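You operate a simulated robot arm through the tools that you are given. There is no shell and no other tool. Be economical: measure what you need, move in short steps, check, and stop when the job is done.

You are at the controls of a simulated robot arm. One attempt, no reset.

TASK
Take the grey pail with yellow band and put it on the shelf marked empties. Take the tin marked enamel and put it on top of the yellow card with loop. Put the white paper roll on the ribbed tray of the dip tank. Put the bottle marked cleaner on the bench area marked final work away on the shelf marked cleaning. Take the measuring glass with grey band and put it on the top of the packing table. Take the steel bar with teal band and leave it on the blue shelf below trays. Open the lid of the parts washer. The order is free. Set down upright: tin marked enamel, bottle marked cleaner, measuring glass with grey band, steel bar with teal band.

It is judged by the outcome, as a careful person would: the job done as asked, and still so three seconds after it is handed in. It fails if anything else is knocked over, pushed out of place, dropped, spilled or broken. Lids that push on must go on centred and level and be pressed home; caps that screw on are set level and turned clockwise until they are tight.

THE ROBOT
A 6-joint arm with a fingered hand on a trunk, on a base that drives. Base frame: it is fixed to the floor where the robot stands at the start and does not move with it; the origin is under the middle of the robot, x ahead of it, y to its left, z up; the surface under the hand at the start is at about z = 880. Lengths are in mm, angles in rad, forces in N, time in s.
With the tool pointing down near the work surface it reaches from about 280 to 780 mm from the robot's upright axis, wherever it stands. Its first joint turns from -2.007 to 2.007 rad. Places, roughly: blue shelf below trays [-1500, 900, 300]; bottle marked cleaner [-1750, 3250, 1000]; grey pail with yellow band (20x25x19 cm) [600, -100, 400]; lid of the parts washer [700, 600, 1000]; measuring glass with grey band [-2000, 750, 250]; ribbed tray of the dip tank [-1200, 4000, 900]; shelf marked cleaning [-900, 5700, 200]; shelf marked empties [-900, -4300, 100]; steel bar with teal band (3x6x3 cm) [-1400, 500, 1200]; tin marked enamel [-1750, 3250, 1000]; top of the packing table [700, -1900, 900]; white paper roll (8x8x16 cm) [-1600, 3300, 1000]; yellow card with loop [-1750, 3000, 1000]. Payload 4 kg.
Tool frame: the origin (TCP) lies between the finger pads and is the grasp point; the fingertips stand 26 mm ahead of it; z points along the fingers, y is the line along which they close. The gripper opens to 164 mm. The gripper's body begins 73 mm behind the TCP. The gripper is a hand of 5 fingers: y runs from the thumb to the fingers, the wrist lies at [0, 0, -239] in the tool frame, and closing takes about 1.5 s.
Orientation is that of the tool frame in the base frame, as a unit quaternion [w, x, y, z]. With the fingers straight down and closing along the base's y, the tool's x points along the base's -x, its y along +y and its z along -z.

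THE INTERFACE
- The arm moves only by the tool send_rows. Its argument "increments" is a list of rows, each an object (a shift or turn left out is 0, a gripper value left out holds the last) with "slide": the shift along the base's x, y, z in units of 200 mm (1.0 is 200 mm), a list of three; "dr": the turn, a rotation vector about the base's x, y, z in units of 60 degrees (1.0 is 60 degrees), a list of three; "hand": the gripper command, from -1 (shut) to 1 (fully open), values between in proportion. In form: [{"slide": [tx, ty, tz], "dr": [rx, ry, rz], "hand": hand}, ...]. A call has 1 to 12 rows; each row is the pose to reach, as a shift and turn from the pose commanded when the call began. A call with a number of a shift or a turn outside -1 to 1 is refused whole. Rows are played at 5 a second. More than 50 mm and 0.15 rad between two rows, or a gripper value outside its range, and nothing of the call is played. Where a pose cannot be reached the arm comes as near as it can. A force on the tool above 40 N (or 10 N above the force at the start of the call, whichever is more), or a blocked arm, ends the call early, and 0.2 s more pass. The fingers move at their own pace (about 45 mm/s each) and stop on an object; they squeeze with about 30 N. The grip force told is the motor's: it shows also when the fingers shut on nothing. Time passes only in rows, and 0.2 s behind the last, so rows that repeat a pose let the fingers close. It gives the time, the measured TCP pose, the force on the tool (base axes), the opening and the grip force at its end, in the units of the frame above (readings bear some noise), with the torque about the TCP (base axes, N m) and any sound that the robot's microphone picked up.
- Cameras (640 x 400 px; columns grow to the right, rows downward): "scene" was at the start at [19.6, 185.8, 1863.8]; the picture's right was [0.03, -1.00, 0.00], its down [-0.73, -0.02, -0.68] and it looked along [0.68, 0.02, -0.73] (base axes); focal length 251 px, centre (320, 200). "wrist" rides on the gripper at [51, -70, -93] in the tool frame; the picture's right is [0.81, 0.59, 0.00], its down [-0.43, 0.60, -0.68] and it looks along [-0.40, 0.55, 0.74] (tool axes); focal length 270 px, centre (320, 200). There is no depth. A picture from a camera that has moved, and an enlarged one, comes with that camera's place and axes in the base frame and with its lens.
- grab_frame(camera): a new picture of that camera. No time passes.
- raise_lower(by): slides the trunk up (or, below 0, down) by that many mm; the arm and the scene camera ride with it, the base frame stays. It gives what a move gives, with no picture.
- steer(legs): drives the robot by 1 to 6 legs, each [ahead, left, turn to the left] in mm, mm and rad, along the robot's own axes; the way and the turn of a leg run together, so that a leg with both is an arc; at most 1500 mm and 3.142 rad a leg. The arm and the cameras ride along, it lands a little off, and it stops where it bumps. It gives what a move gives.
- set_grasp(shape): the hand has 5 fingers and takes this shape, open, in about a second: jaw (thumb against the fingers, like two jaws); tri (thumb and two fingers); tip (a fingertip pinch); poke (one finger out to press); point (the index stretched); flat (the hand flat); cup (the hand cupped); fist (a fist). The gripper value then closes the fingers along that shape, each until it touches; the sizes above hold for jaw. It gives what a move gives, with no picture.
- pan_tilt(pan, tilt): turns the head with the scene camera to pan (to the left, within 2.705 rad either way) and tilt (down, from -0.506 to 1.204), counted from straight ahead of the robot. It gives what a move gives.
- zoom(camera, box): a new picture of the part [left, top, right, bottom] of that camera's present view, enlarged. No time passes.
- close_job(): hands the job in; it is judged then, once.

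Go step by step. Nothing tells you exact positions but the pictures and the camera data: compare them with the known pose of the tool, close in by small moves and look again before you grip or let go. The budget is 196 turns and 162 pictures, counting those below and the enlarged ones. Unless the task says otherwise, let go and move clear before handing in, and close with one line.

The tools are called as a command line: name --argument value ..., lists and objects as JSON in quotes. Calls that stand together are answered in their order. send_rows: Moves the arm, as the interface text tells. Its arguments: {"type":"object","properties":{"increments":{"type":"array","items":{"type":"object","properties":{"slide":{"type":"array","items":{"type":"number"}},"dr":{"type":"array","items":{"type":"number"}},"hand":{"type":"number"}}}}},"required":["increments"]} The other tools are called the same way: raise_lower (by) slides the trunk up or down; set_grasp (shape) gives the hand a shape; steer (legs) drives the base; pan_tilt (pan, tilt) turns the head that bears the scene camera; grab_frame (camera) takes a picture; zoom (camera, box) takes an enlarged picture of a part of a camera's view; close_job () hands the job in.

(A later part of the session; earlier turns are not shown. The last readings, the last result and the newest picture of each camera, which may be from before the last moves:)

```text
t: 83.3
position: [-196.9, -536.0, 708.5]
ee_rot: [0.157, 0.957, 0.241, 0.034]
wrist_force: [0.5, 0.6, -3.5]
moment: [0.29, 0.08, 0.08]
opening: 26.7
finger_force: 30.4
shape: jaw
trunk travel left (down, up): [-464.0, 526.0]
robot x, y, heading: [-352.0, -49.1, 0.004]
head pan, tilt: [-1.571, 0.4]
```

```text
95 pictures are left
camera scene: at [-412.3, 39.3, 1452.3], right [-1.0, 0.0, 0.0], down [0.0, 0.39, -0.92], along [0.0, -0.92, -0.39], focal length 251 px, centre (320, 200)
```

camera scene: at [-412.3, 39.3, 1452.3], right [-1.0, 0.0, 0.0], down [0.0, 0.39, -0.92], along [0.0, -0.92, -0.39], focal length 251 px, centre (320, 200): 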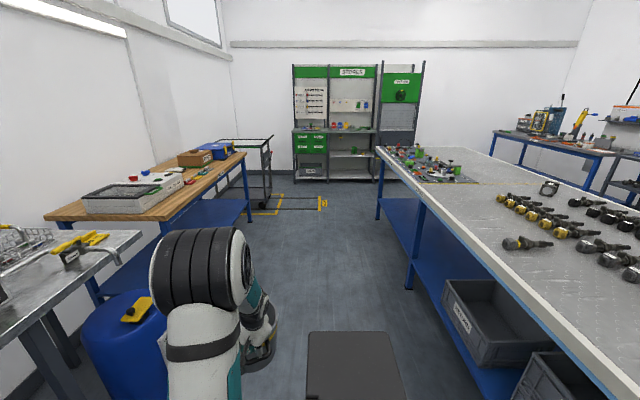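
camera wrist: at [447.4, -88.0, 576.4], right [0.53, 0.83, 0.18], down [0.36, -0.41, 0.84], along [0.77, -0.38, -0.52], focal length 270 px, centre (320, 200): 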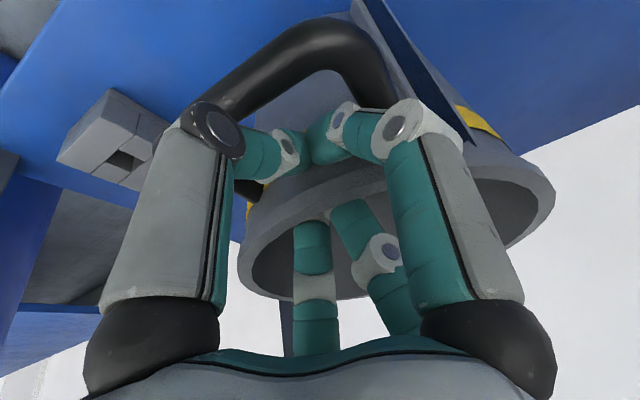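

zoom --camera "scene" --box '[280, 55, 440, 195]'

steer --legs '[[0, -1400, 0], [0, -1300, 0]]'

grab_frame --camera "scene"

```text
2.86 times, centred on (360, 125) of scene
camera zoom: at [-412.3, 39.3, 1452.3], right [-1.0, 0.0, 0.0], down [0.0, 0.39, -0.92], along [0.0, -0.92, -0.39], focal length 717 px, centre (206, 414)
```

zoom: 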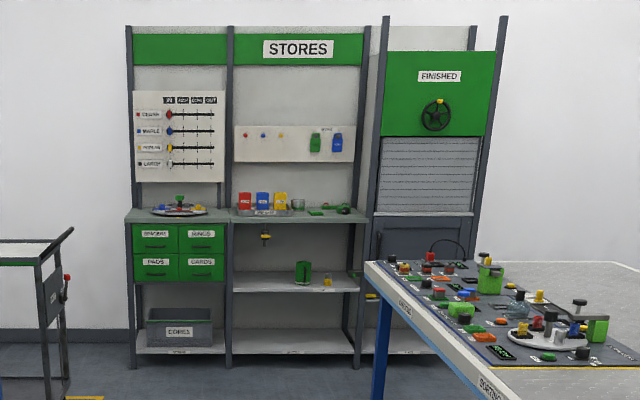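

```text
t: 96.3
position: [-199.7, -3219.9, 709.9]
ee_rot: [0.158, 0.957, 0.241, 0.034]
wrist_force: [0.4, -0.5, -3.6]
moment: [0.25, 0.1, 0.01]
opening: 26.4
finger_force: 30.2
shape: jaw
trunk travel left (down, up): [-464.0, 526.0]
robot x, y, heading: [-354.0, -2734.2, 0.004]
head pan, tilt: [-1.571, 0.4]
```

```text
93 pictures are left
camera scene: at [-416.4, -2645.2, 1452.3], right [-1.0, 0.0, 0.0], down [0.0, 0.39, -0.92], along [0.0, -0.92, -0.39], focal length 251 px, centre (320, 200)
```

scene: 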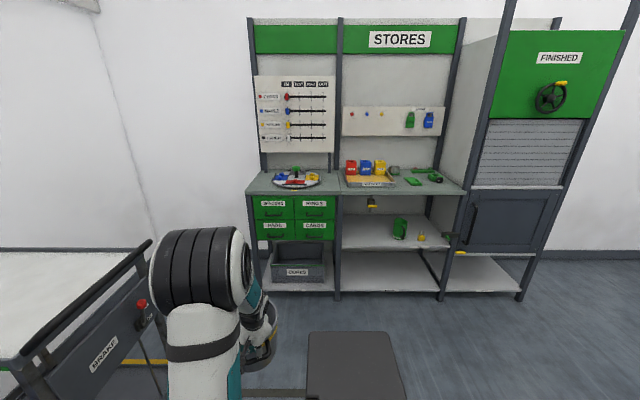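

zoom --camera "scene" --box '[240, 180, 540, 320]'

```text
2.13 times, centred on (390, 250) of scene
camera zoom: at [-416.4, -2645.2, 1452.3], right [-1.0, 0.0, 0.0], down [0.0, 0.39, -0.92], along [0.0, -0.92, -0.39], focal length 535 px, centre (171, 93)
```

zoom: 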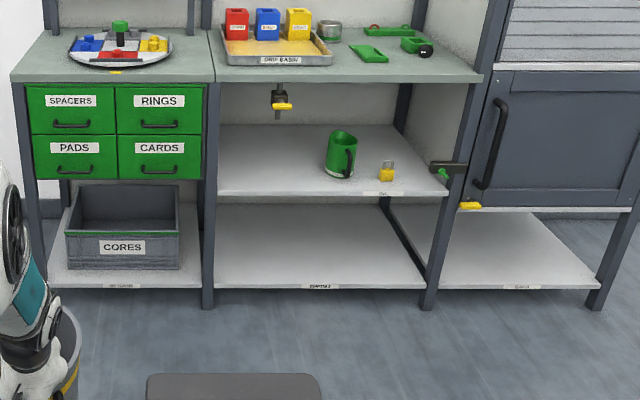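

zoom --camera "scene" --box '[350, 265, 430, 315]'

zoom --camera "scene" --box '[260, 265, 340, 315]'

zoom --camera "scene" --box '[440, 265, 520, 315]'

```text
8.00 times, centred on (390, 290) of scene
camera zoom: at [-416.4, -2645.2, 1452.3], right [-1.0, 0.0, 0.0], down [0.0, 0.39, -0.92], along [0.0, -0.92, -0.39], focal length 2007 px, centre (-240, -520)
```

zoom: 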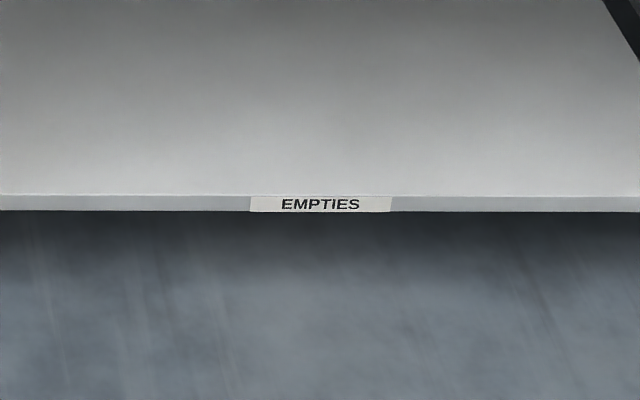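

```text
8.00 times, centred on (300, 290) of scene
camera zoom: at [-416.4, -2645.2, 1452.3], right [-1.0, 0.0, 0.0], down [0.0, 0.39, -0.92], along [0.0, -0.92, -0.39], focal length 2007 px, centre (480, -520)
```

zoom: 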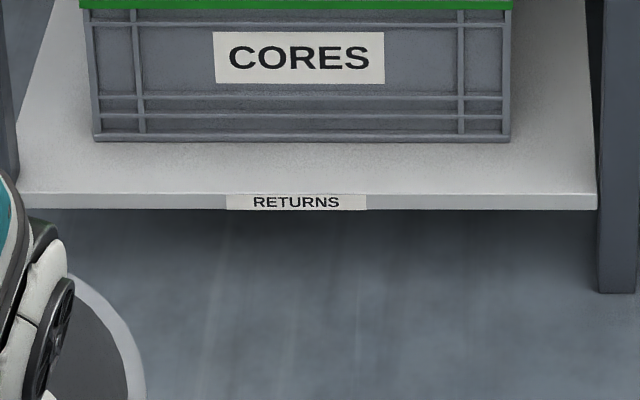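

```text
8.00 times, centred on (480, 290) of scene
camera zoom: at [-416.4, -2645.2, 1452.3], right [-1.0, 0.0, 0.0], down [0.0, 0.39, -0.92], along [0.0, -0.92, -0.39], focal length 2007 px, centre (-960, -520)
```

zoom: 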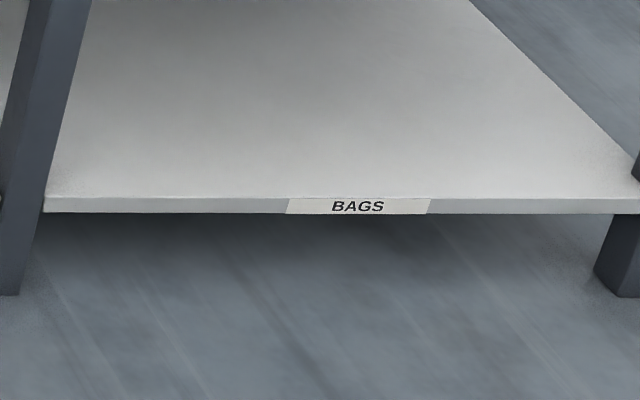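

EMPTIES is the middle bottom shelf (x −560…−1330, front edge y≈−4105, z≈113, 350 mm high). I drive to stand off in front of it.

steer --legs '[[0, -560, 0], [-740, 0, 0]]'

raise_lower --by -350

pan_tilt --pan -1.75 --tilt 0.75

grab_frame --camera "scene"

grab_frame --camera "wrist"

```text
t: 103.1
position: [-929.5, -3786.3, 709.7]
ee_rot: [0.158, 0.955, 0.247, 0.036]
wrist_force: [0.6, 0.1, -3.8]
moment: [0.27, 0.15, 0.0]
opening: 26.6
finger_force: 29.6
shape: jaw
trunk travel left (down, up): [-464.0, 526.0]
robot x, y, heading: [-1086.3, -3308.6, 0.017]
head pan, tilt: [-1.571, 0.4]
```

```text
t: 106.6
position: [-929.6, -3785.6, 358.4]
ee_rot: [0.158, 0.956, 0.246, 0.035]
wrist_force: [0.1, 0.5, -3.6]
moment: [0.25, 0.11, 0.01]
opening: 26.6
finger_force: 30.1
shape: jaw
trunk travel left (down, up): [-114.0, 876.0]
robot x, y, heading: [-1089.1, -3305.7, 0.014]
head pan, tilt: [-1.571, 0.4]
```

```text
t: 107.4
position: [-930.5, -3787.3, 358.7]
ee_rot: [0.158, 0.956, 0.247, 0.034]
wrist_force: [-0.7, 1.2, -3.5]
moment: [0.27, 0.11, 0.01]
opening: 26.6
finger_force: 29.7
shape: jaw
trunk travel left (down, up): [-114.0, 876.0]
robot x, y, heading: [-1094.2, -3303.5, 0.015]
head pan, tilt: [-1.751, 0.75]
```

```text
88 pictures are left
camera scene: at [-1167.0, -3203.1, 1071.3], right [-0.99, 0.16, 0.0], down [0.11, 0.67, -0.73], along [-0.12, -0.72, -0.68], focal length 251 px, centre (320, 200)
```

scene: 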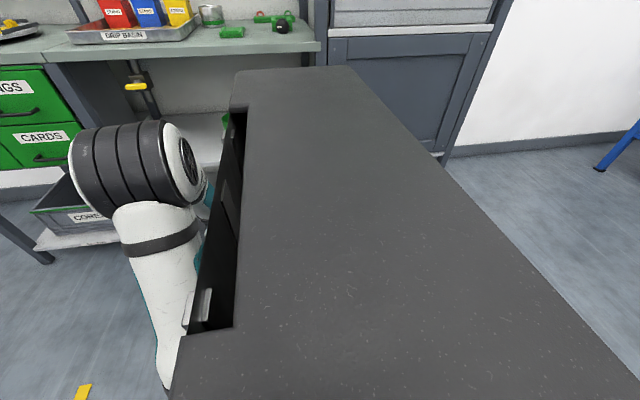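

```text
87 pictures are left
camera wrist: at [-931.7, -3678.2, 425.7], right [0.98, -0.1, 0.18], down [-0.2, -0.51, 0.84], along [0.01, -0.86, -0.52], focal length 270 px, centre (320, 200)
```

wrist: 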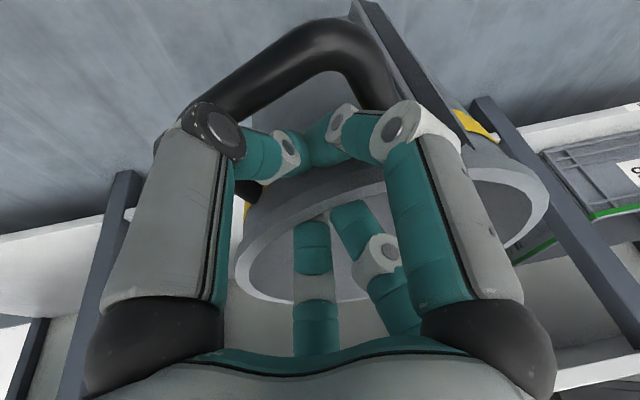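

Aligned between the posts. I strafe in so the rim hand stays just outside the upper shelf, then lower to contact.

steer --legs '[[0, -282, 0]]'

grab_frame --camera "wrist"

send_rows --increments '[{"slide": [0, 0, -0.06]}, {"slide": [0, 0, -0.12]}, {"slide": [0, 0, -0.18]}, {"slide": [0, 0, -0.21]}]'

```text
t: 109.3
position: [-926.1, -4067.4, 359.4]
ee_rot: [0.157, 0.956, 0.246, 0.037]
wrist_force: [0.2, -0.3, -2.1]
moment: [0.23, 0.1, -0.04]
opening: 26.6
finger_force: 29.9
shape: jaw
trunk travel left (down, up): [-114.0, 876.0]
robot x, y, heading: [-1085.6, -3587.3, 0.017]
head pan, tilt: [-1.751, 0.75]
```

```text
86 pictures are left
camera wrist: at [-927.4, -3959.8, 425.7], right [0.98, -0.1, 0.18], down [-0.2, -0.51, 0.84], along [0.01, -0.86, -0.52], focal length 270 px, centre (320, 200)
```

wrist: 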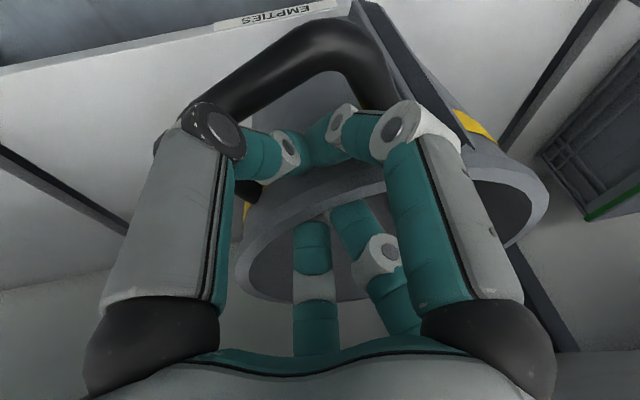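

```text
t: 110.3
position: [-925.3, -4069.6, 317.4]
ee_rot: [0.158, 0.956, 0.247, 0.035]
wrist_force: [0.0, -0.3, -3.1]
moment: [0.24, 0.1, -0.05]
opening: 26.4
finger_force: 29.8
shape: jaw
trunk travel left (down, up): [-114.0, 876.0]
robot x, y, heading: [-1086.7, -3584.8, 0.015]
head pan, tilt: [-1.751, 0.75]
```

send_rows --increments '[{"slide": [0, 0, -0.025]}, {"slide": [0, 0, -0.05]}, {"slide": [0, 0, -0.075]}, {"slide": [0, 0, -0.1]}]'

grab_frame --camera "wrist"

```text
t: 111.3
position: [-925.8, -4066.9, 296.5]
ee_rot: [0.158, 0.956, 0.246, 0.036]
wrist_force: [0.6, -0.3, -3.1]
moment: [0.26, 0.13, 0.01]
opening: 26.7
finger_force: 30.4
shape: jaw
trunk travel left (down, up): [-114.0, 876.0]
robot x, y, heading: [-1083.3, -3582.7, 0.017]
head pan, tilt: [-1.751, 0.75]
```

```text
85 pictures are left
camera wrist: at [-927.4, -3959.6, 363.7], right [0.98, -0.1, 0.18], down [-0.2, -0.51, 0.84], along [0.01, -0.85, -0.52], focal length 270 px, centre (320, 200)
```

wrist: 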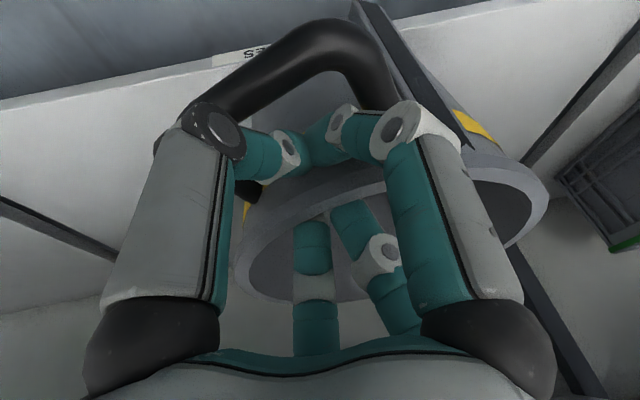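

send_rows --increments '[{"slide": [0, 0, -0.025]}, {"slide": [0, 0, -0.05]}, {"slide": [0, 0, -0.075]}, {"slide": [0, 0, -0.1]}, {"slide": [0, 0, -0.125]}, {"slide": [0, 0, -0.15]}]'

```text
t: 112.2
position: [-924.2, -4069.4, 287.4]
ee_rot: [0.164, 0.955, 0.246, 0.036]
wrist_force: [-1.0, 7.7, 27.6]
moment: [0.71, 0.29, -0.04]
opening: 26.9
finger_force: 30.6
shape: jaw
trunk travel left (down, up): [-114.0, 876.0]
robot x, y, heading: [-1087.4, -3586.4, 0.015]
head pan, tilt: [-1.751, 0.75]
stopped in row 4: the force on the tool passed its limit at 44 N (the readings are from after the stop); the commanded pose is now the measured one
```

Contact with the shelf. I ease off, open to the same 60 mm, and lift out.

send_rows --increments '[{"slide": [0, 0, 0.015]}, {"slide": [0, 0, 0.015], "hand": -0.27}, {"slide": [0, 0, 0.015], "hand": -0.27}, {"slide": [0, 0, 0.015], "hand": -0.27}, {"slide": [0, 0, 0.015], "hand": -0.27}]'

send_rows --increments '[{"slide": [-0.01, 0.05, 0.15]}, {"slide": [-0.02, 0.1, 0.3]}, {"slide": [-0.02, 0.25, 0.4]}, {"slide": [-0.02, 0.45, 0.45]}]'

grab_frame --camera "wrist"

```text
t: 113.4
position: [-923.8, -4069.4, 289.3]
ee_rot: [0.162, 0.955, 0.248, 0.035]
wrist_force: [1.8, 4.5, 19.5]
moment: [0.37, 0.23, -0.14]
opening: 55.4
finger_force: 0.1
shape: jaw
trunk travel left (down, up): [-114.0, 876.0]
robot x, y, heading: [-1086.8, -3583.2, 0.016]
head pan, tilt: [-1.751, 0.75]
```

```text
t: 114.4
position: [-927.7, -3979.9, 379.7]
ee_rot: [0.161, 0.955, 0.247, 0.036]
wrist_force: [-0.7, -0.4, -1.2]
moment: [0.03, -0.01, 0.0]
opening: 59.7
finger_force: 0.2
shape: jaw
trunk travel left (down, up): [-114.0, 876.0]
robot x, y, heading: [-1085.9, -3587.4, 0.019]
head pan, tilt: [-1.751, 0.75]
```

```text
84 pictures are left
camera wrist: at [-931.0, -3871.1, 444.5], right [0.98, -0.1, 0.18], down [-0.2, -0.5, 0.84], along [0.01, -0.86, -0.51], focal length 270 px, centre (320, 200)
```

wrist: 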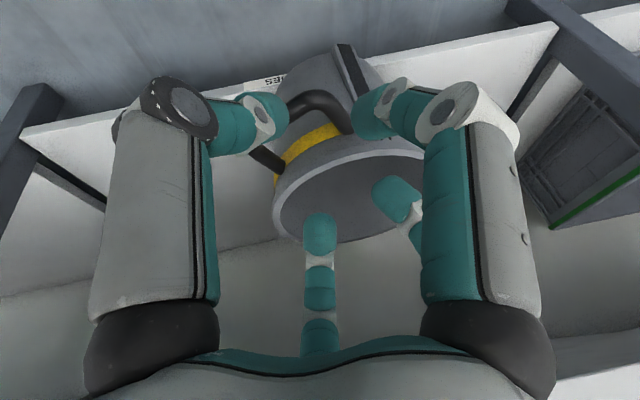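

The pail stands on EMPTIES but its base front overhangs slightly; I'll close the hand and nudge it inward gently at mid-height.

send_rows --increments '[{"slide": [0.1, 0.1, 0], "hand": -1}, {"slide": [0.2, 0.15, -0.15]}, {"slide": [0.3, 0.15, -0.35]}, {"slide": [0.3, 0.15, -0.55]}, {"slide": [0.3, 0.15, -0.75]}, {"slide": [0.3, 0.15, -0.8]}]'

send_rows --increments '[{"slide": [0, -0.2, 0]}, {"slide": [0, -0.3, 0]}, {"slide": [0, -0.4, 0]}, {"slide": [0, -0.5, 0]}, {"slide": [0, -0.6, 0]}, {"slide": [0, -0.7, 0]}]'

grab_frame --camera "wrist"

```text
t: 115.8
position: [-859.8, -3941.2, 221.8]
ee_rot: [0.142, 0.913, 0.379, 0.061]
wrist_force: [-1.7, -2.7, -1.0]
moment: [0.14, -0.12, 0.08]
opening: 0.1
finger_force: 30.1
shape: jaw
out of reach, approached as far as the arm can: row 3, 4, 5, 6
trunk travel left (down, up): [-114.0, 876.0]
robot x, y, heading: [-1088.1, -3580.9, 0.015]
head pan, tilt: [-1.751, 0.75]
```

```text
t: 117.2
position: [-875.3, -4098.8, 225.4]
ee_rot: [0.162, 0.956, 0.242, 0.036]
wrist_force: [-0.7, 1.5, 0.5]
moment: [-0.06, -0.03, -0.04]
opening: 0.0
finger_force: 30.2
shape: jaw
trunk travel left (down, up): [-114.0, 876.0]
robot x, y, heading: [-1087.2, -3583.3, 0.012]
head pan, tilt: [-1.751, 0.75]
```

```text
83 pictures are left
camera wrist: at [-875.9, -3990.1, 290.3], right [0.98, -0.1, 0.19], down [-0.21, -0.5, 0.84], along [0.01, -0.86, -0.51], focal length 270 px, centre (320, 200)
```

wrist: 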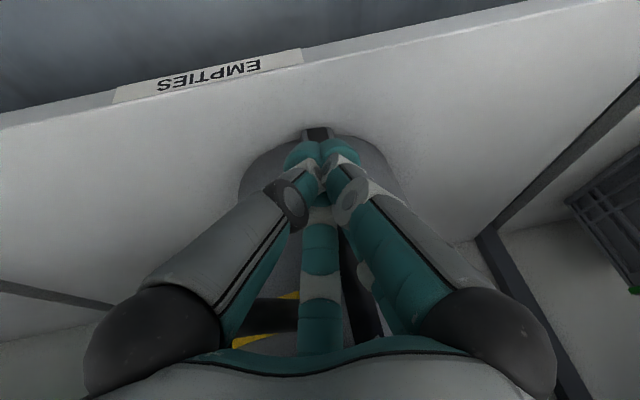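

The pail is now fully on the shelf. Retreating and heading to the next items on the inspection/assembly table, up the aisle.

send_rows --increments '[{"slide": [0, 0.2, 0]}, {"slide": [0, 0.4, 0]}, {"slide": [0, 0.6, 0]}, {"slide": [0, 0.75, 0.1]}]'

steer --legs '[[0, 300, 0]]'

raise_lower --by 400

pan_tilt --pan -1.45 --tilt 0.6

grab_frame --camera "scene"

```text
t: 118.2
position: [-878.8, -3950.0, 246.1]
ee_rot: [0.159, 0.954, 0.25, 0.04]
wrist_force: [-0.5, -0.3, -0.5]
moment: [-0.01, -0.03, -0.02]
opening: 0.0
finger_force: 29.1
shape: jaw
out of reach, approached as far as the arm can: row 4
trunk travel left (down, up): [-114.0, 876.0]
robot x, y, heading: [-1084.8, -3587.5, 0.017]
head pan, tilt: [-1.751, 0.75]
```

```text
t: 120.2
position: [-882.9, -3652.7, 245.4]
ee_rot: [0.158, 0.955, 0.247, 0.041]
wrist_force: [-0.6, 0.2, 0.2]
moment: [-0.01, -0.01, 0.02]
opening: 0.0
finger_force: 29.8
shape: jaw
trunk travel left (down, up): [-114.0, 876.0]
robot x, y, heading: [-1088.3, -3288.2, 0.018]
head pan, tilt: [-1.751, 0.75]
```

```text
t: 124.1
position: [-883.7, -3653.5, 645.0]
ee_rot: [0.158, 0.955, 0.247, 0.04]
wrist_force: [-0.1, 0.7, 0.4]
moment: [0.0, 0.01, 0.0]
opening: 0.1
finger_force: 29.9
shape: jaw
trunk travel left (down, up): [-514.0, 476.0]
robot x, y, heading: [-1090.4, -3285.8, 0.02]
head pan, tilt: [-1.751, 0.75]
```

```text
t: 124.9
position: [-884.5, -3654.1, 645.1]
ee_rot: [0.158, 0.955, 0.247, 0.041]
wrist_force: [-0.1, -0.8, 0.0]
moment: [0.0, -0.02, 0.03]
opening: 0.1
finger_force: 30.1
shape: jaw
trunk travel left (down, up): [-514.0, 476.0]
robot x, y, heading: [-1092.3, -3289.2, 0.019]
head pan, tilt: [-1.45, 0.6]
```

```text
82 pictures are left
camera scene: at [-1142.0, -3192.5, 1484.0], right [-0.99, -0.13, 0.0], down [-0.08, 0.56, -0.82], along [0.11, -0.82, -0.57], focal length 251 px, centre (320, 200)
```

scene: 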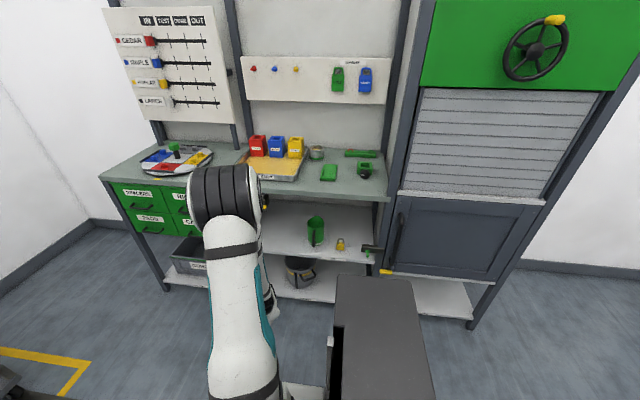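

Pail is settled on EMPTIES. Next I turn the robot so its right side faces the long table and drive back up the aisle.

steer --legs '[[0, 0, -1.589], [0, 700, 0], [-1450, 0, 0], [-1450, 0, 0]]'

raise_lower --by 400

pan_tilt --pan -2.2 --tilt 0.6

grab_frame --camera "scene"

```text
t: 146.1
position: [-771.5, -582.1, 646.8]
ee_rot: [0.139, 0.845, -0.51, -0.084]
wrist_force: [-0.2, -0.2, 0.1]
moment: [-0.02, 0.03, -0.03]
opening: 0.0
finger_force: 30.2
shape: jaw
trunk travel left (down, up): [-514.0, 476.0]
robot x, y, heading: [-401.4, -382.8, -1.574]
head pan, tilt: [-1.45, 0.6]
```

```text
t: 150.0
position: [-770.9, -582.8, 1046.0]
ee_rot: [0.14, 0.845, -0.509, -0.085]
wrist_force: [-0.2, 0.7, -1.2]
moment: [-0.01, 0.02, -0.02]
opening: 0.1
finger_force: 30.3
shape: jaw
trunk travel left (down, up): [-914.0, 76.0]
robot x, y, heading: [-403.5, -385.0, -1.576]
head pan, tilt: [-1.45, 0.6]
```

```text
t: 151.1
position: [-771.0, -584.4, 1045.4]
ee_rot: [0.139, 0.845, -0.51, -0.085]
wrist_force: [-0.6, 0.1, 0.9]
moment: [-0.05, -0.01, 0.01]
opening: 0.0
finger_force: 29.0
shape: jaw
trunk travel left (down, up): [-914.0, 76.0]
robot x, y, heading: [-402.6, -383.5, -1.571]
head pan, tilt: [-2.201, 0.6]
```

```text
81 pictures are left
camera scene: at [-286.4, -273.4, 1884.1], right [0.59, 0.81, 0.0], down [0.45, -0.34, -0.83], along [-0.66, 0.49, -0.56], focal length 251 px, centre (320, 200)
```

scene: 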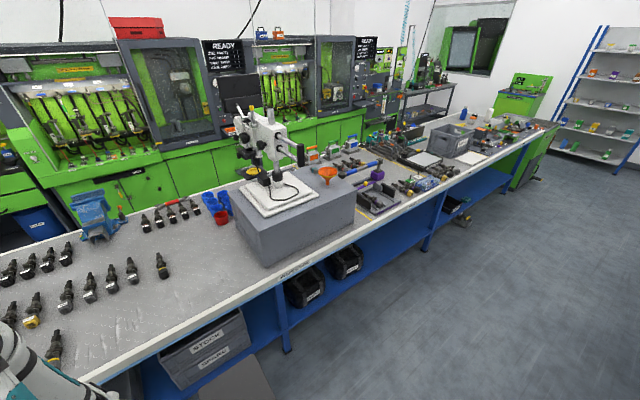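

steer --legs '[[-850, 0, 0]]'

pan_tilt --pan -1.7 --tilt 0.55

grab_frame --camera "scene"

```text
t: 155.6
position: [-766.4, 273.9, 1045.0]
ee_rot: [0.14, 0.847, -0.507, -0.084]
wrist_force: [0.0, -0.1, -0.4]
moment: [-0.04, -0.02, -0.05]
opening: 0.1
finger_force: 30.1
shape: jaw
trunk travel left (down, up): [-914.0, 76.0]
robot x, y, heading: [-397.7, 475.0, -1.57]
head pan, tilt: [-2.201, 0.6]
```

```text
t: 156.5
position: [-767.4, 273.4, 1045.8]
ee_rot: [0.14, 0.847, -0.506, -0.083]
wrist_force: [-0.7, 0.4, -0.3]
moment: [0.0, -0.02, 0.02]
opening: 0.0
finger_force: 30.1
shape: jaw
trunk travel left (down, up): [-914.0, 76.0]
robot x, y, heading: [-396.6, 476.3, -1.576]
head pan, tilt: [-1.7, 0.55]
```

```text
80 pictures are left
camera scene: at [-302.5, 545.2, 1888.6], right [0.13, 0.99, 0.0], down [0.52, -0.07, -0.85], along [-0.85, 0.11, -0.52], focal length 251 px, centre (320, 200)
```

scene: 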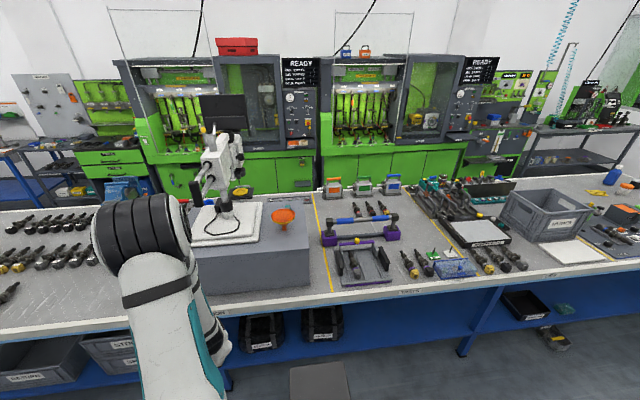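

zoom --camera "scene" --box '[190, 170, 420, 300]'

```text
2.78 times, centred on (305, 235) of scene
camera zoom: at [-302.5, 545.2, 1888.6], right [0.13, 0.99, 0.0], down [0.52, -0.07, -0.85], along [-0.85, 0.11, -0.52], focal length 698 px, centre (362, 103)
```

zoom: 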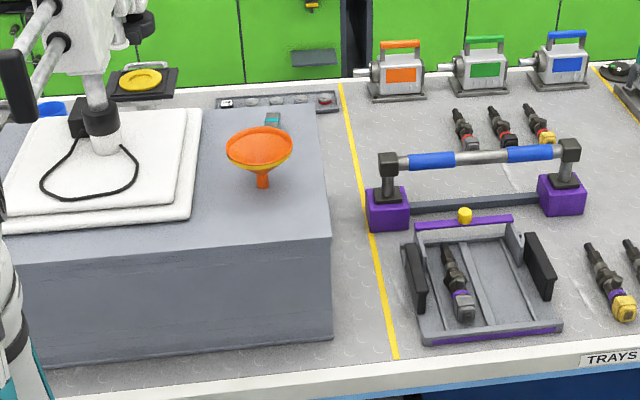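

The steel bar with the teal band stands on the grey pedestal behind the orange funnel, about (−1450, 518), pedestal top z≈1122. I set the hand vertical with fingers closing along y, raise it, and move closer.

send_rows --increments '[{"slide": [0, 0, 0.24], "dr": [0.05, -0.09, 0], "hand": 0.2}, {"slide": [0, 0, 0.48], "dr": [0.1, -0.18, 0]}, {"slide": [0, 0, 0.72], "dr": [0.149, -0.274, 0]}, {"slide": [0, 0, 0.96], "dr": [0.149, -0.274, 0]}]'

send_rows --increments '[{"slide": [0, 0.1, 0.15], "dr": [0, 0, 0.13]}, {"slide": [0, 0.2, 0.3], "dr": [0, 0, 0.26]}, {"slide": [0, 0.3, 0.45], "dr": [0, 0, 0.39]}, {"slide": [0, 0.4, 0.6], "dr": [0, 0, 0.52]}, {"slide": [0, 0.5, 0.75], "dr": [0, 0, 0.65]}, {"slide": [0, 0.6, 0.85], "dr": [0, 0, 0.78]}, {"slide": [0, 0.7, 0.85], "dr": [0, 0, 0.91]}, {"slide": [0, 0.8, 0.85], "dr": [0, 0, 1.0]}]'

steer --legs '[[-175, 0, 0], [0, -300, 0]]'

grab_frame --camera "scene"

grab_frame --camera "wrist"

```text
t: 157.7
position: [-756.2, 151.9, 1274.0]
ee_rot: [0.217, 0.829, -0.492, 0.157]
wrist_force: [-0.3, 0.4, -0.2]
moment: [0.03, 0.03, 0.0]
opening: 98.3
finger_force: 0.1
shape: jaw
out of reach, approached as far as the arm can: row 1, 2
trunk travel left (down, up): [-914.0, 76.0]
robot x, y, heading: [-396.8, 476.6, -1.571]
head pan, tilt: [-1.7, 0.55]
stopped in row 4: the arm was blocked; the commanded pose is now the measured one
```

```text
t: 159.5
position: [-734.5, 288.8, 1325.2]
ee_rot: [0.111, 0.966, -0.013, 0.231]
wrist_force: [-0.1, -0.7, 0.0]
moment: [-0.05, 0.02, 0.0]
opening: 98.4
finger_force: 0.0
shape: jaw
out of reach, approached as far as the arm can: row 5, 6, 7, 8
trunk travel left (down, up): [-914.0, 76.0]
robot x, y, heading: [-395.7, 477.1, -1.572]
head pan, tilt: [-1.7, 0.55]
```

```text
t: 162.7
position: [-1034.3, 466.5, 1326.3]
ee_rot: [0.112, 0.966, -0.017, 0.231]
wrist_force: [-0.1, -0.4, 0.2]
moment: [-0.03, -0.05, -0.03]
opening: 98.2
finger_force: 0.0
shape: jaw
trunk travel left (down, up): [-914.0, 76.0]
robot x, y, heading: [-697.5, 651.7, -1.577]
head pan, tilt: [-1.7, 0.55]
```

```text
78 pictures are left
camera scene: at [-604.6, 722.1, 1888.6], right [0.13, 0.99, 0.0], down [0.52, -0.07, -0.85], along [-0.84, 0.11, -0.52], focal length 251 px, centre (320, 200)
```

scene: 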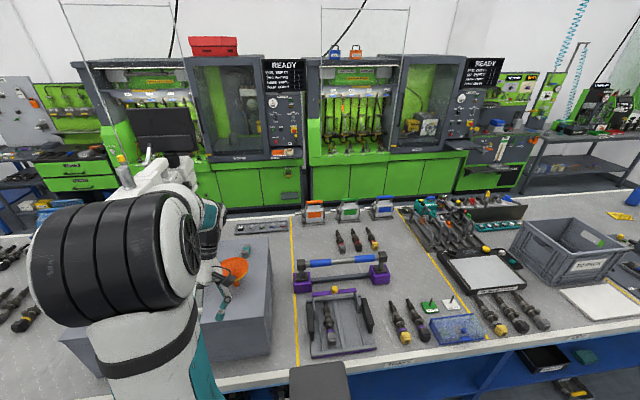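

```text
77 pictures are left
camera wrist: at [-1027.4, 555.6, 1415.7], right [0.67, -0.56, 0.49], down [-0.74, -0.44, 0.52], along [-0.08, -0.71, -0.7], focal length 270 px, centre (320, 200)
```

wrist: 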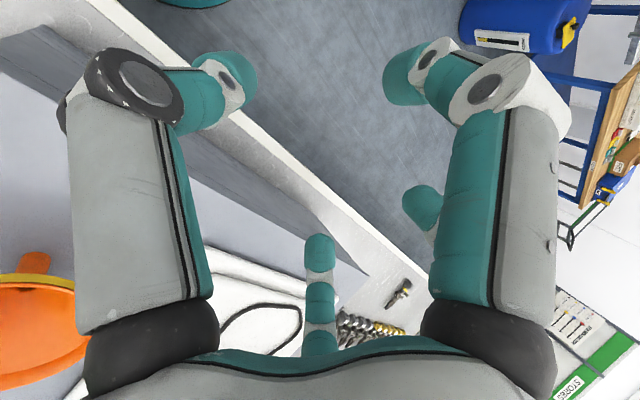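

The hand tilted because the arm was cramped; now extending outward while straightening it vertical.

send_rows --increments '[{"slide": [-0.15, 0.08, 0.12], "dr": [0.045, 0.088, 0]}, {"slide": [-0.3, 0.16, 0.25], "dr": [0.09, 0.177, 0]}, {"slide": [-0.45, 0.24, 0.37], "dr": [0.134, 0.265, 0]}, {"slide": [-0.6, 0.32, 0.5], "dr": [0.18, 0.354, 0]}, {"slide": [-0.8, 0.4, 0.5], "dr": [0.224, 0.442, 0]}, {"slide": [-0.98, 0.47, 0.5], "dr": [0.224, 0.442, 0]}]'

grab_frame --camera "wrist"

```text
t: 164.1
position: [-1234.0, 561.8, 1424.2]
ee_rot: [0.0, 1.0, -0.017, 0.0]
wrist_force: [-0.1, 0.4, -0.2]
moment: [-0.07, -0.06, 0.04]
opening: 98.7
finger_force: 0.1
shape: jaw
trunk travel left (down, up): [-914.0, 76.0]
robot x, y, heading: [-698.3, 655.2, -1.572]
head pan, tilt: [-1.7, 0.55]
```

```text
76 pictures are left
camera wrist: at [-1182.1, 628.9, 1519.5], right [0.79, -0.61, 0.0], down [-0.45, -0.58, 0.68], along [-0.42, -0.53, -0.74], focal length 270 px, centre (320, 200)
```

wrist: 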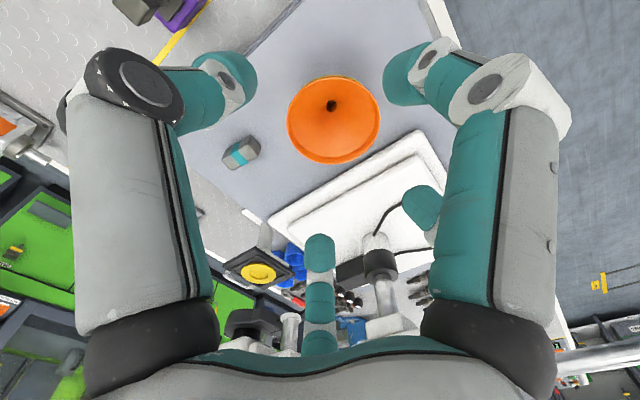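

zoom --camera "wrist" --box '[190, 100, 400, 230]'

```text
3.05 times, centred on (295, 165) of wrist
camera zoom: at [-1182.1, 628.9, 1519.5], right [0.79, -0.61, 0.0], down [-0.45, -0.58, 0.68], along [-0.42, -0.53, -0.74], focal length 824 px, centre (396, 307)
```

zoom: 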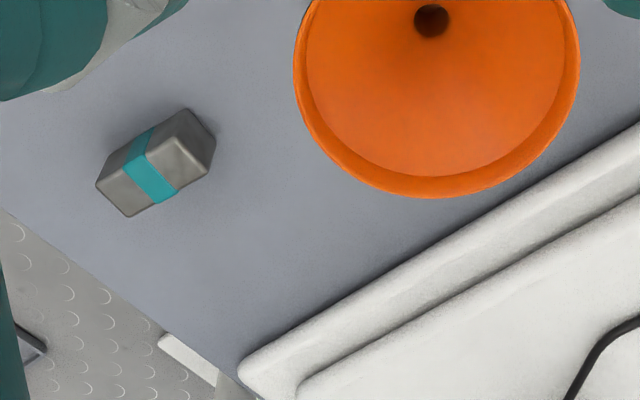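

The bar lies flat, long axis along x, centre ≈(−1437, 518), funnel just in front. I'll turn the hand 180° so the index side points away from the funnel.

send_rows --increments '[{"dr": [0, 0, 0.14]}, {"dr": [0, 0, 0.28]}, {"dr": [0, 0, 0.42]}, {"dr": [0, 0, 0.56]}, {"dr": [0, 0, 0.7]}, {"dr": [0, 0, 0.84]}, {"dr": [0, 0, 0.98]}]'

send_rows --increments '[{"dr": [0, 0, 0.14]}, {"dr": [0, 0, 0.28]}, {"dr": [0, 0, 0.42]}, {"dr": [0, 0, 0.56]}, {"dr": [0, 0, 0.7]}, {"dr": [0, 0, 0.84]}, {"dr": [0, 0, 0.98]}]'

send_rows --increments '[{"dr": [0, 0, 0.14], "slide": [-0.15, 0, 0]}, {"dr": [0, 0, 0.28], "slide": [-0.3, 0, 0]}, {"dr": [0, 0, 0.42], "slide": [-0.45, 0, 0]}, {"dr": [0, 0, 0.56], "slide": [-0.6, 0, 0]}, {"dr": [0, 0, 0.7], "slide": [-0.75, 0, 0]}, {"dr": [0, 0, 0.84], "slide": [-0.9, 0, -0.1]}, {"dr": [0, 0, 1.0], "slide": [-0.99, -0.1, -0.2]}]'

grab_frame --camera "wrist"

```text
t: 165.7
position: [-1230.0, 560.5, 1426.3]
ee_rot: [0.0, 0.879, 0.477, 0.0]
wrist_force: [-0.5, 0.3, 0.6]
moment: [-0.01, -0.03, -0.03]
opening: 98.6
finger_force: 0.0
shape: jaw
trunk travel left (down, up): [-914.0, 76.0]
robot x, y, heading: [-696.9, 651.3, -1.57]
head pan, tilt: [-1.7, 0.55]
```

```text
t: 167.3
position: [-1195.5, 444.7, 1407.3]
ee_rot: [-0.03, 0.628, 0.778, 0.015]
wrist_force: [-0.1, -0.5, -0.3]
moment: [-0.11, -0.04, -0.02]
opening: 98.5
finger_force: 0.1
shape: jaw
out of reach, approached as far as the arm can: row 4, 5, 6, 7
trunk travel left (down, up): [-914.0, 76.0]
robot x, y, heading: [-699.3, 655.3, -1.572]
head pan, tilt: [-1.7, 0.55]
```

```text
refused: row 7 steps farther than a row can; nothing moved
```

```text
74 pictures are left
camera wrist: at [-1273.0, 474.2, 1505.8], right [0.4, 0.91, 0.05], down [0.69, -0.34, 0.64], along [0.6, -0.23, -0.77], focal length 270 px, centre (320, 200)
```

wrist: 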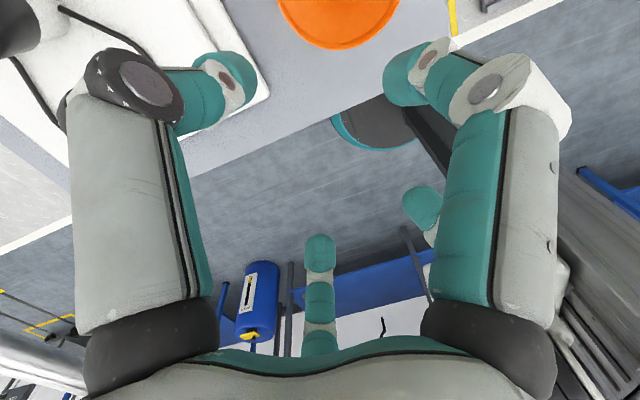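

The wrist ran into its limit that way, but re-measuring shows the funnel's edge is ~105 mm from the bar's centre, so the earlier orientation is fine. Turning back and moving above the bar.

send_rows --increments '[{"dr": [0, 0, -0.14], "slide": [0, 0.15, 0.03]}, {"dr": [0, 0, -0.28], "slide": [0, 0.3, 0.06]}, {"dr": [0, 0, -0.42], "slide": [0, 0.45, 0.06]}, {"dr": [0, 0, -0.56], "slide": [0, 0.55, 0.06]}, {"dr": [0, 0, -0.7], "slide": [0, 0.55, 0.06]}, {"dr": [0, 0, -0.84], "slide": [0, 0.55, 0.06]}, {"dr": [0, 0, -0.98], "slide": [0, 0.55, 0.06]}]'

send_rows --increments '[{"dr": [0, 0, -0.14], "slide": [-0.2, 0, 0]}, {"dr": [0, 0, -0.28], "slide": [-0.4, 0, -0.05]}, {"dr": [0, 0, -0.42], "slide": [-0.6, 0, -0.1]}, {"dr": [0, 0, -0.56], "slide": [-0.8, 0, -0.2]}, {"dr": [0, 0, -0.7], "slide": [-0.99, -0.05, -0.3]}]'

```text
t: 168.9
position: [-1193.2, 554.1, 1419.6]
ee_rot: [-0.018, 0.929, 0.368, 0.029]
wrist_force: [0.0, -0.1, -0.5]
moment: [0.02, -0.02, -0.02]
opening: 98.1
finger_force: 0.0
shape: jaw
trunk travel left (down, up): [-914.0, 76.0]
robot x, y, heading: [-700.3, 654.6, -1.574]
head pan, tilt: [-1.7, 0.55]
```

```text
t: 170.1
position: [-1361.3, 545.8, 1331.5]
ee_rot: [-0.007, 1.0, 0.01, 0.024]
wrist_force: [0.0, 0.5, 0.4]
moment: [0.01, -0.04, -0.01]
opening: 98.4
finger_force: 0.2
shape: jaw
out of reach, approached as far as the arm can: row 2, 3, 4, 5
trunk travel left (down, up): [-914.0, 76.0]
robot x, y, heading: [-699.0, 651.6, -1.576]
head pan, tilt: [-1.7, 0.55]
```

send_rows --increments '[{"slide": [0, 0, -0.2]}, {"slide": [-0.1, -0.02, -0.4]}, {"slide": [-0.25, -0.06, -0.4]}, {"slide": [-0.38, -0.1, -0.4]}]'

grab_frame --camera "wrist"

```text
t: 171.1
position: [-1408.0, 532.2, 1242.3]
ee_rot: [-0.007, 0.999, 0.012, 0.031]
wrist_force: [-0.6, 0.0, 0.3]
moment: [0.0, 0.03, 0.03]
opening: 98.4
finger_force: 0.1
shape: jaw
out of reach, approached as far as the arm can: row 3, 4
trunk travel left (down, up): [-914.0, 76.0]
robot x, y, heading: [-697.6, 651.5, -1.573]
head pan, tilt: [-1.7, 0.55]
```

```text
73 pictures are left
camera wrist: at [-1366.1, 600.4, 1341.4], right [0.82, -0.57, 0.04], down [-0.46, -0.61, 0.64], along [-0.34, -0.55, -0.77], focal length 270 px, centre (320, 200)
```

wrist: 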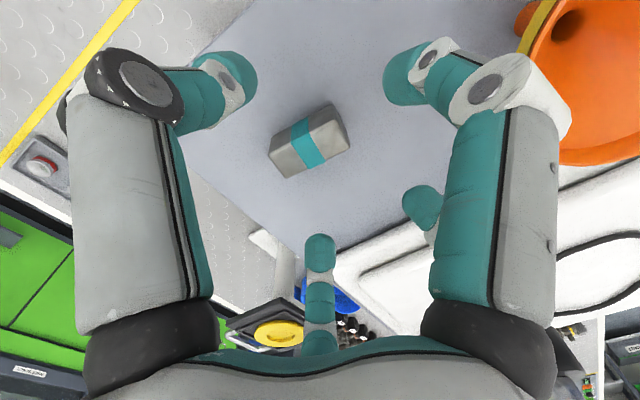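

Bar centre now measured (−1430, 512). Descending over it with the fingers straddling.

send_rows --increments '[{"slide": [-0.05, -0.05, -0.15], "dr": [0, 0.03, 0]}, {"slide": [-0.11, -0.1, -0.3], "dr": [0, 0.06, 0]}, {"slide": [-0.11, -0.1, -0.42], "dr": [0, 0.06, 0]}]'

grab_frame --camera "wrist"

```text
t: 171.9
position: [-1428.7, 510.6, 1168.2]
ee_rot: [-0.006, 1.0, 0.011, -0.005]
wrist_force: [-1.2, 0.4, 33.5]
moment: [-1.01, -0.61, -0.05]
opening: 98.2
finger_force: 0.1
shape: jaw
trunk travel left (down, up): [-914.0, 76.0]
robot x, y, heading: [-699.3, 653.3, -1.575]
head pan, tilt: [-1.7, 0.55]
```

```text
72 pictures are left
camera wrist: at [-1380.8, 580.3, 1263.3], right [0.82, -0.57, -0.01], down [-0.41, -0.61, 0.67], along [-0.39, -0.55, -0.74], focal length 270 px, centre (320, 200)
```

wrist: 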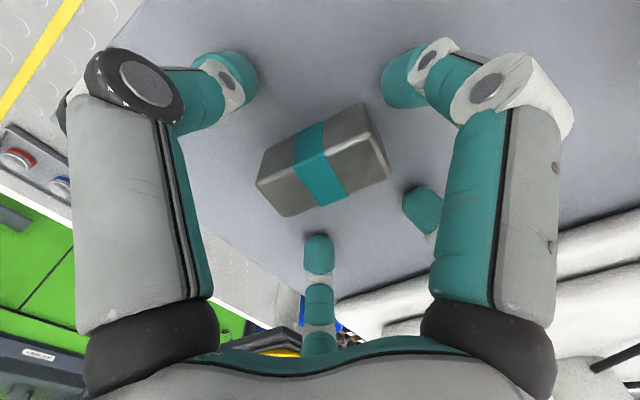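

Fingers touch the pedestal (top ≈1142), bar in between. I raise 4 mm, centre and close.

send_rows --increments '[{"slide": [0, 0, 0.03]}, {"slide": [0.03, 0.05, 0.03]}, {"slide": [0.03, 0.05, 0.03], "hand": -1}, {"slide": [0.03, 0.05, 0.03]}, {"slide": [0.03, 0.05, 0.03]}, {"slide": [0.03, 0.05, 0.03]}, {"slide": [0.03, 0.05, 0.03]}, {"slide": [0.03, 0.05, 0.03]}, {"slide": [0.03, 0.05, 0.03]}]'

grab_frame --camera "wrist"

```text
t: 173.9
position: [-1422.5, 522.6, 1169.6]
ee_rot: [-0.007, 1.0, 0.011, 0.0]
wrist_force: [-0.7, 3.5, 30.7]
moment: [0.04, -0.02, 0.07]
opening: 17.8
finger_force: 29.8
shape: jaw
trunk travel left (down, up): [-914.0, 76.0]
robot x, y, heading: [-698.9, 653.5, -1.573]
head pan, tilt: [-1.7, 0.55]
```

```text
71 pictures are left
camera wrist: at [-1374.2, 591.5, 1264.7], right [0.82, -0.57, -0.01], down [-0.42, -0.61, 0.67], along [-0.39, -0.55, -0.74], focal length 270 px, centre (320, 200)
```

wrist: 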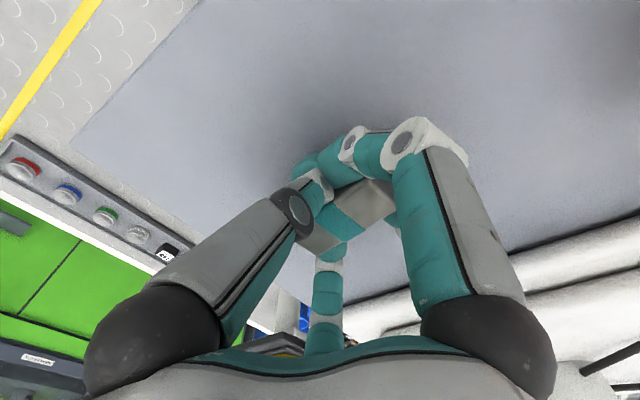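

Bar gripped. Lifting and checking it stays level.

send_rows --increments '[{"slide": [0, 0, 0.15]}, {"slide": [0, 0, 0.35]}, {"slide": [0, 0, 0.55]}, {"slide": [0.1, 0.05, 0.7]}]'

grab_frame --camera "wrist"

```text
t: 174.9
position: [-1402.5, 532.6, 1305.5]
ee_rot: [-0.007, 1.0, 0.01, 0.001]
wrist_force: [0.5, 0.7, -0.7]
moment: [-0.02, 0.04, -0.02]
opening: 16.6
finger_force: 30.4
shape: jaw
out of reach, approached as far as the arm can: row 3
trunk travel left (down, up): [-914.0, 76.0]
robot x, y, heading: [-700.2, 656.6, -1.576]
head pan, tilt: [-1.7, 0.55]
```

```text
70 pictures are left
camera wrist: at [-1353.8, 600.9, 1401.7], right [0.82, -0.57, -0.01], down [-0.42, -0.61, 0.67], along [-0.38, -0.55, -0.74], focal length 270 px, centre (320, 200)
```

wrist: 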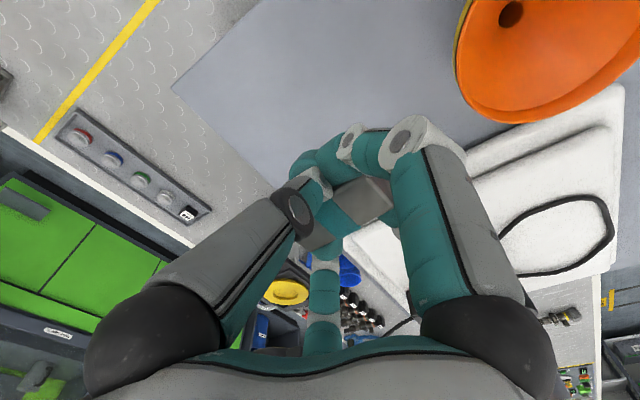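

Bar is held level. I withdraw it, move north along the aisle to the TRAYS section and lower the trunk.

send_rows --increments '[{"slide": [0.2, 0.1, 0]}, {"slide": [0.4, 0.2, 0]}, {"slide": [0.6, 0.25, 0]}, {"slide": [0.8, 0.3, 0]}]'

steer --legs '[[0, 390, 0], [-320, 0, 0]]'

raise_lower --by -400

raise_lower --by -250

pan_tilt --pan -1.6 --tilt 0.55

grab_frame --camera "scene"

```text
t: 175.9
position: [-1241.4, 592.0, 1306.1]
ee_rot: [-0.006, 1.0, 0.011, 0.001]
wrist_force: [0.2, 0.4, -1.2]
moment: [0.01, 0.05, 0.0]
opening: 16.6
finger_force: 29.4
shape: jaw
trunk travel left (down, up): [-914.0, 76.0]
robot x, y, heading: [-702.6, 653.8, -1.574]
head pan, tilt: [-1.7, 0.55]
```

```text
t: 180.1
position: [-852.5, 914.6, 1305.3]
ee_rot: [-0.006, 1.0, 0.011, 0.003]
wrist_force: [-0.1, 0.7, -1.5]
moment: [0.0, -0.01, 0.04]
opening: 16.7
finger_force: 29.2
shape: jaw
trunk travel left (down, up): [-914.0, 76.0]
robot x, y, heading: [-304.6, 974.1, -1.574]
head pan, tilt: [-1.7, 0.55]
```

```text
t: 183.9
position: [-853.0, 914.0, 905.2]
ee_rot: [-0.007, 1.0, 0.01, 0.003]
wrist_force: [-0.1, -1.2, -1.2]
moment: [0.01, 0.01, 0.03]
opening: 16.5
finger_force: 29.8
shape: jaw
trunk travel left (down, up): [-514.0, 476.0]
robot x, y, heading: [-306.8, 977.6, -1.577]
head pan, tilt: [-1.7, 0.55]
```

```text
t: 186.5
position: [-853.8, 913.4, 654.4]
ee_rot: [-0.007, 1.0, 0.01, 0.003]
wrist_force: [-0.6, 0.3, 0.3]
moment: [0.0, 0.01, 0.0]
opening: 16.3
finger_force: 29.6
shape: jaw
trunk travel left (down, up): [-264.0, 726.0]
robot x, y, heading: [-310.8, 976.0, -1.578]
head pan, tilt: [-1.7, 0.55]
```

```text
t: 187.2
position: [-853.1, 914.0, 654.8]
ee_rot: [-0.008, 1.0, 0.011, 0.003]
wrist_force: [0.3, 0.7, -0.8]
moment: [0.03, 0.02, -0.02]
opening: 16.6
finger_force: 30.1
shape: jaw
trunk travel left (down, up): [-264.0, 726.0]
robot x, y, heading: [-307.0, 974.5, -1.577]
head pan, tilt: [-1.6, 0.55]
```

```text
69 pictures are left
camera scene: at [-212.8, 1034.6, 1238.6], right [0.03, 1.0, 0.0], down [0.52, -0.02, -0.85], along [-0.85, 0.03, -0.52], focal length 251 px, centre (320, 200)
```

scene: 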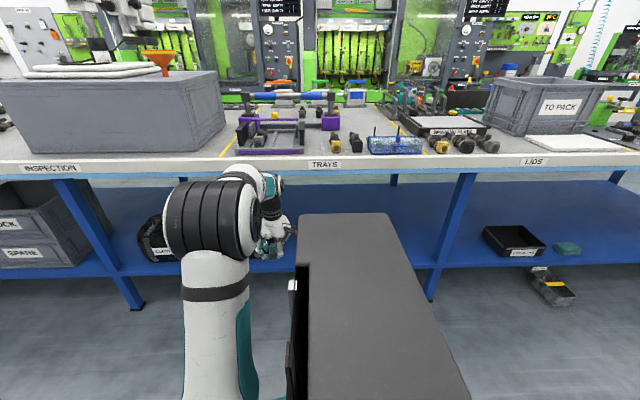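

The TRAYS section's blue shelf is empty around y≈1050 (front edge x≈−1140, z≈300). I lower the hand and strafe in below the table top.

steer --legs '[[-130, 0, 0]]'

send_rows --increments '[{"slide": [0, 0, -0.22]}, {"slide": [0, 0, -0.44]}, {"slide": [0, 0, -0.66]}, {"slide": [0, 0, -0.88]}, {"slide": [0, 0, -1.0]}]'

steer --legs '[[0, -200, 0]]'

grab_frame --camera "wrist"

grab_frame --camera "scene"

```text
t: 188.4
position: [-852.6, 1042.5, 653.9]
ee_rot: [-0.007, 1.0, 0.01, 0.002]
wrist_force: [-0.7, -0.4, -1.2]
moment: [-0.01, -0.01, 0.03]
opening: 16.7
finger_force: 28.8
shape: jaw
trunk travel left (down, up): [-264.0, 726.0]
robot x, y, heading: [-307.1, 1105.3, -1.571]
head pan, tilt: [-1.6, 0.55]
```

```text
t: 189.6
position: [-853.7, 1042.4, 454.4]
ee_rot: [-0.007, 1.0, 0.01, 0.002]
wrist_force: [-0.3, 1.4, -1.2]
moment: [-0.01, -0.01, 0.02]
opening: 16.1
finger_force: 29.9
shape: jaw
trunk travel left (down, up): [-264.0, 726.0]
robot x, y, heading: [-309.0, 1103.8, -1.575]
head pan, tilt: [-1.6, 0.55]
```

```text
t: 191.2
position: [-1052.5, 1042.3, 454.2]
ee_rot: [-0.007, 1.0, 0.01, 0.003]
wrist_force: [-0.3, 0.9, -1.0]
moment: [0.0, 0.0, 0.02]
opening: 16.6
finger_force: 30.2
shape: jaw
trunk travel left (down, up): [-264.0, 726.0]
robot x, y, heading: [-506.9, 1104.4, -1.572]
head pan, tilt: [-1.6, 0.55]
```

```text
68 pictures are left
camera wrist: at [-1004.4, 1111.3, 550.1], right [0.82, -0.57, 0.0], down [-0.42, -0.61, 0.67], along [-0.38, -0.55, -0.75], focal length 270 px, centre (320, 200)
```

wrist: 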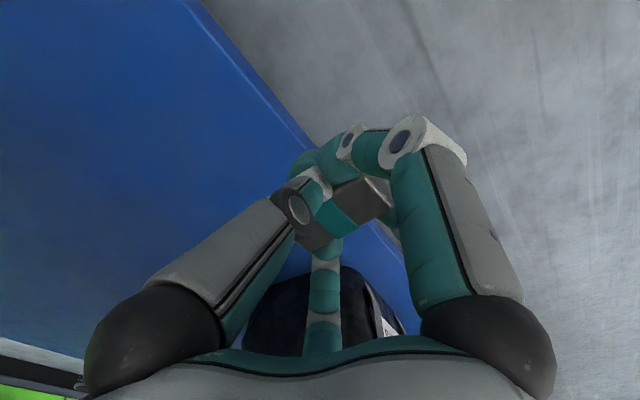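

```text
67 pictures are left
camera scene: at [-411.4, 1163.9, 1238.6], right [0.03, 1.0, 0.0], down [0.52, -0.02, -0.85], along [-0.85, 0.03, -0.52], focal length 251 px, centre (320, 200)
```

scene: 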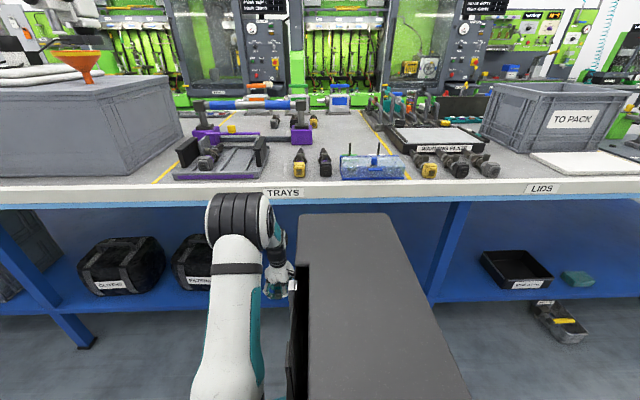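

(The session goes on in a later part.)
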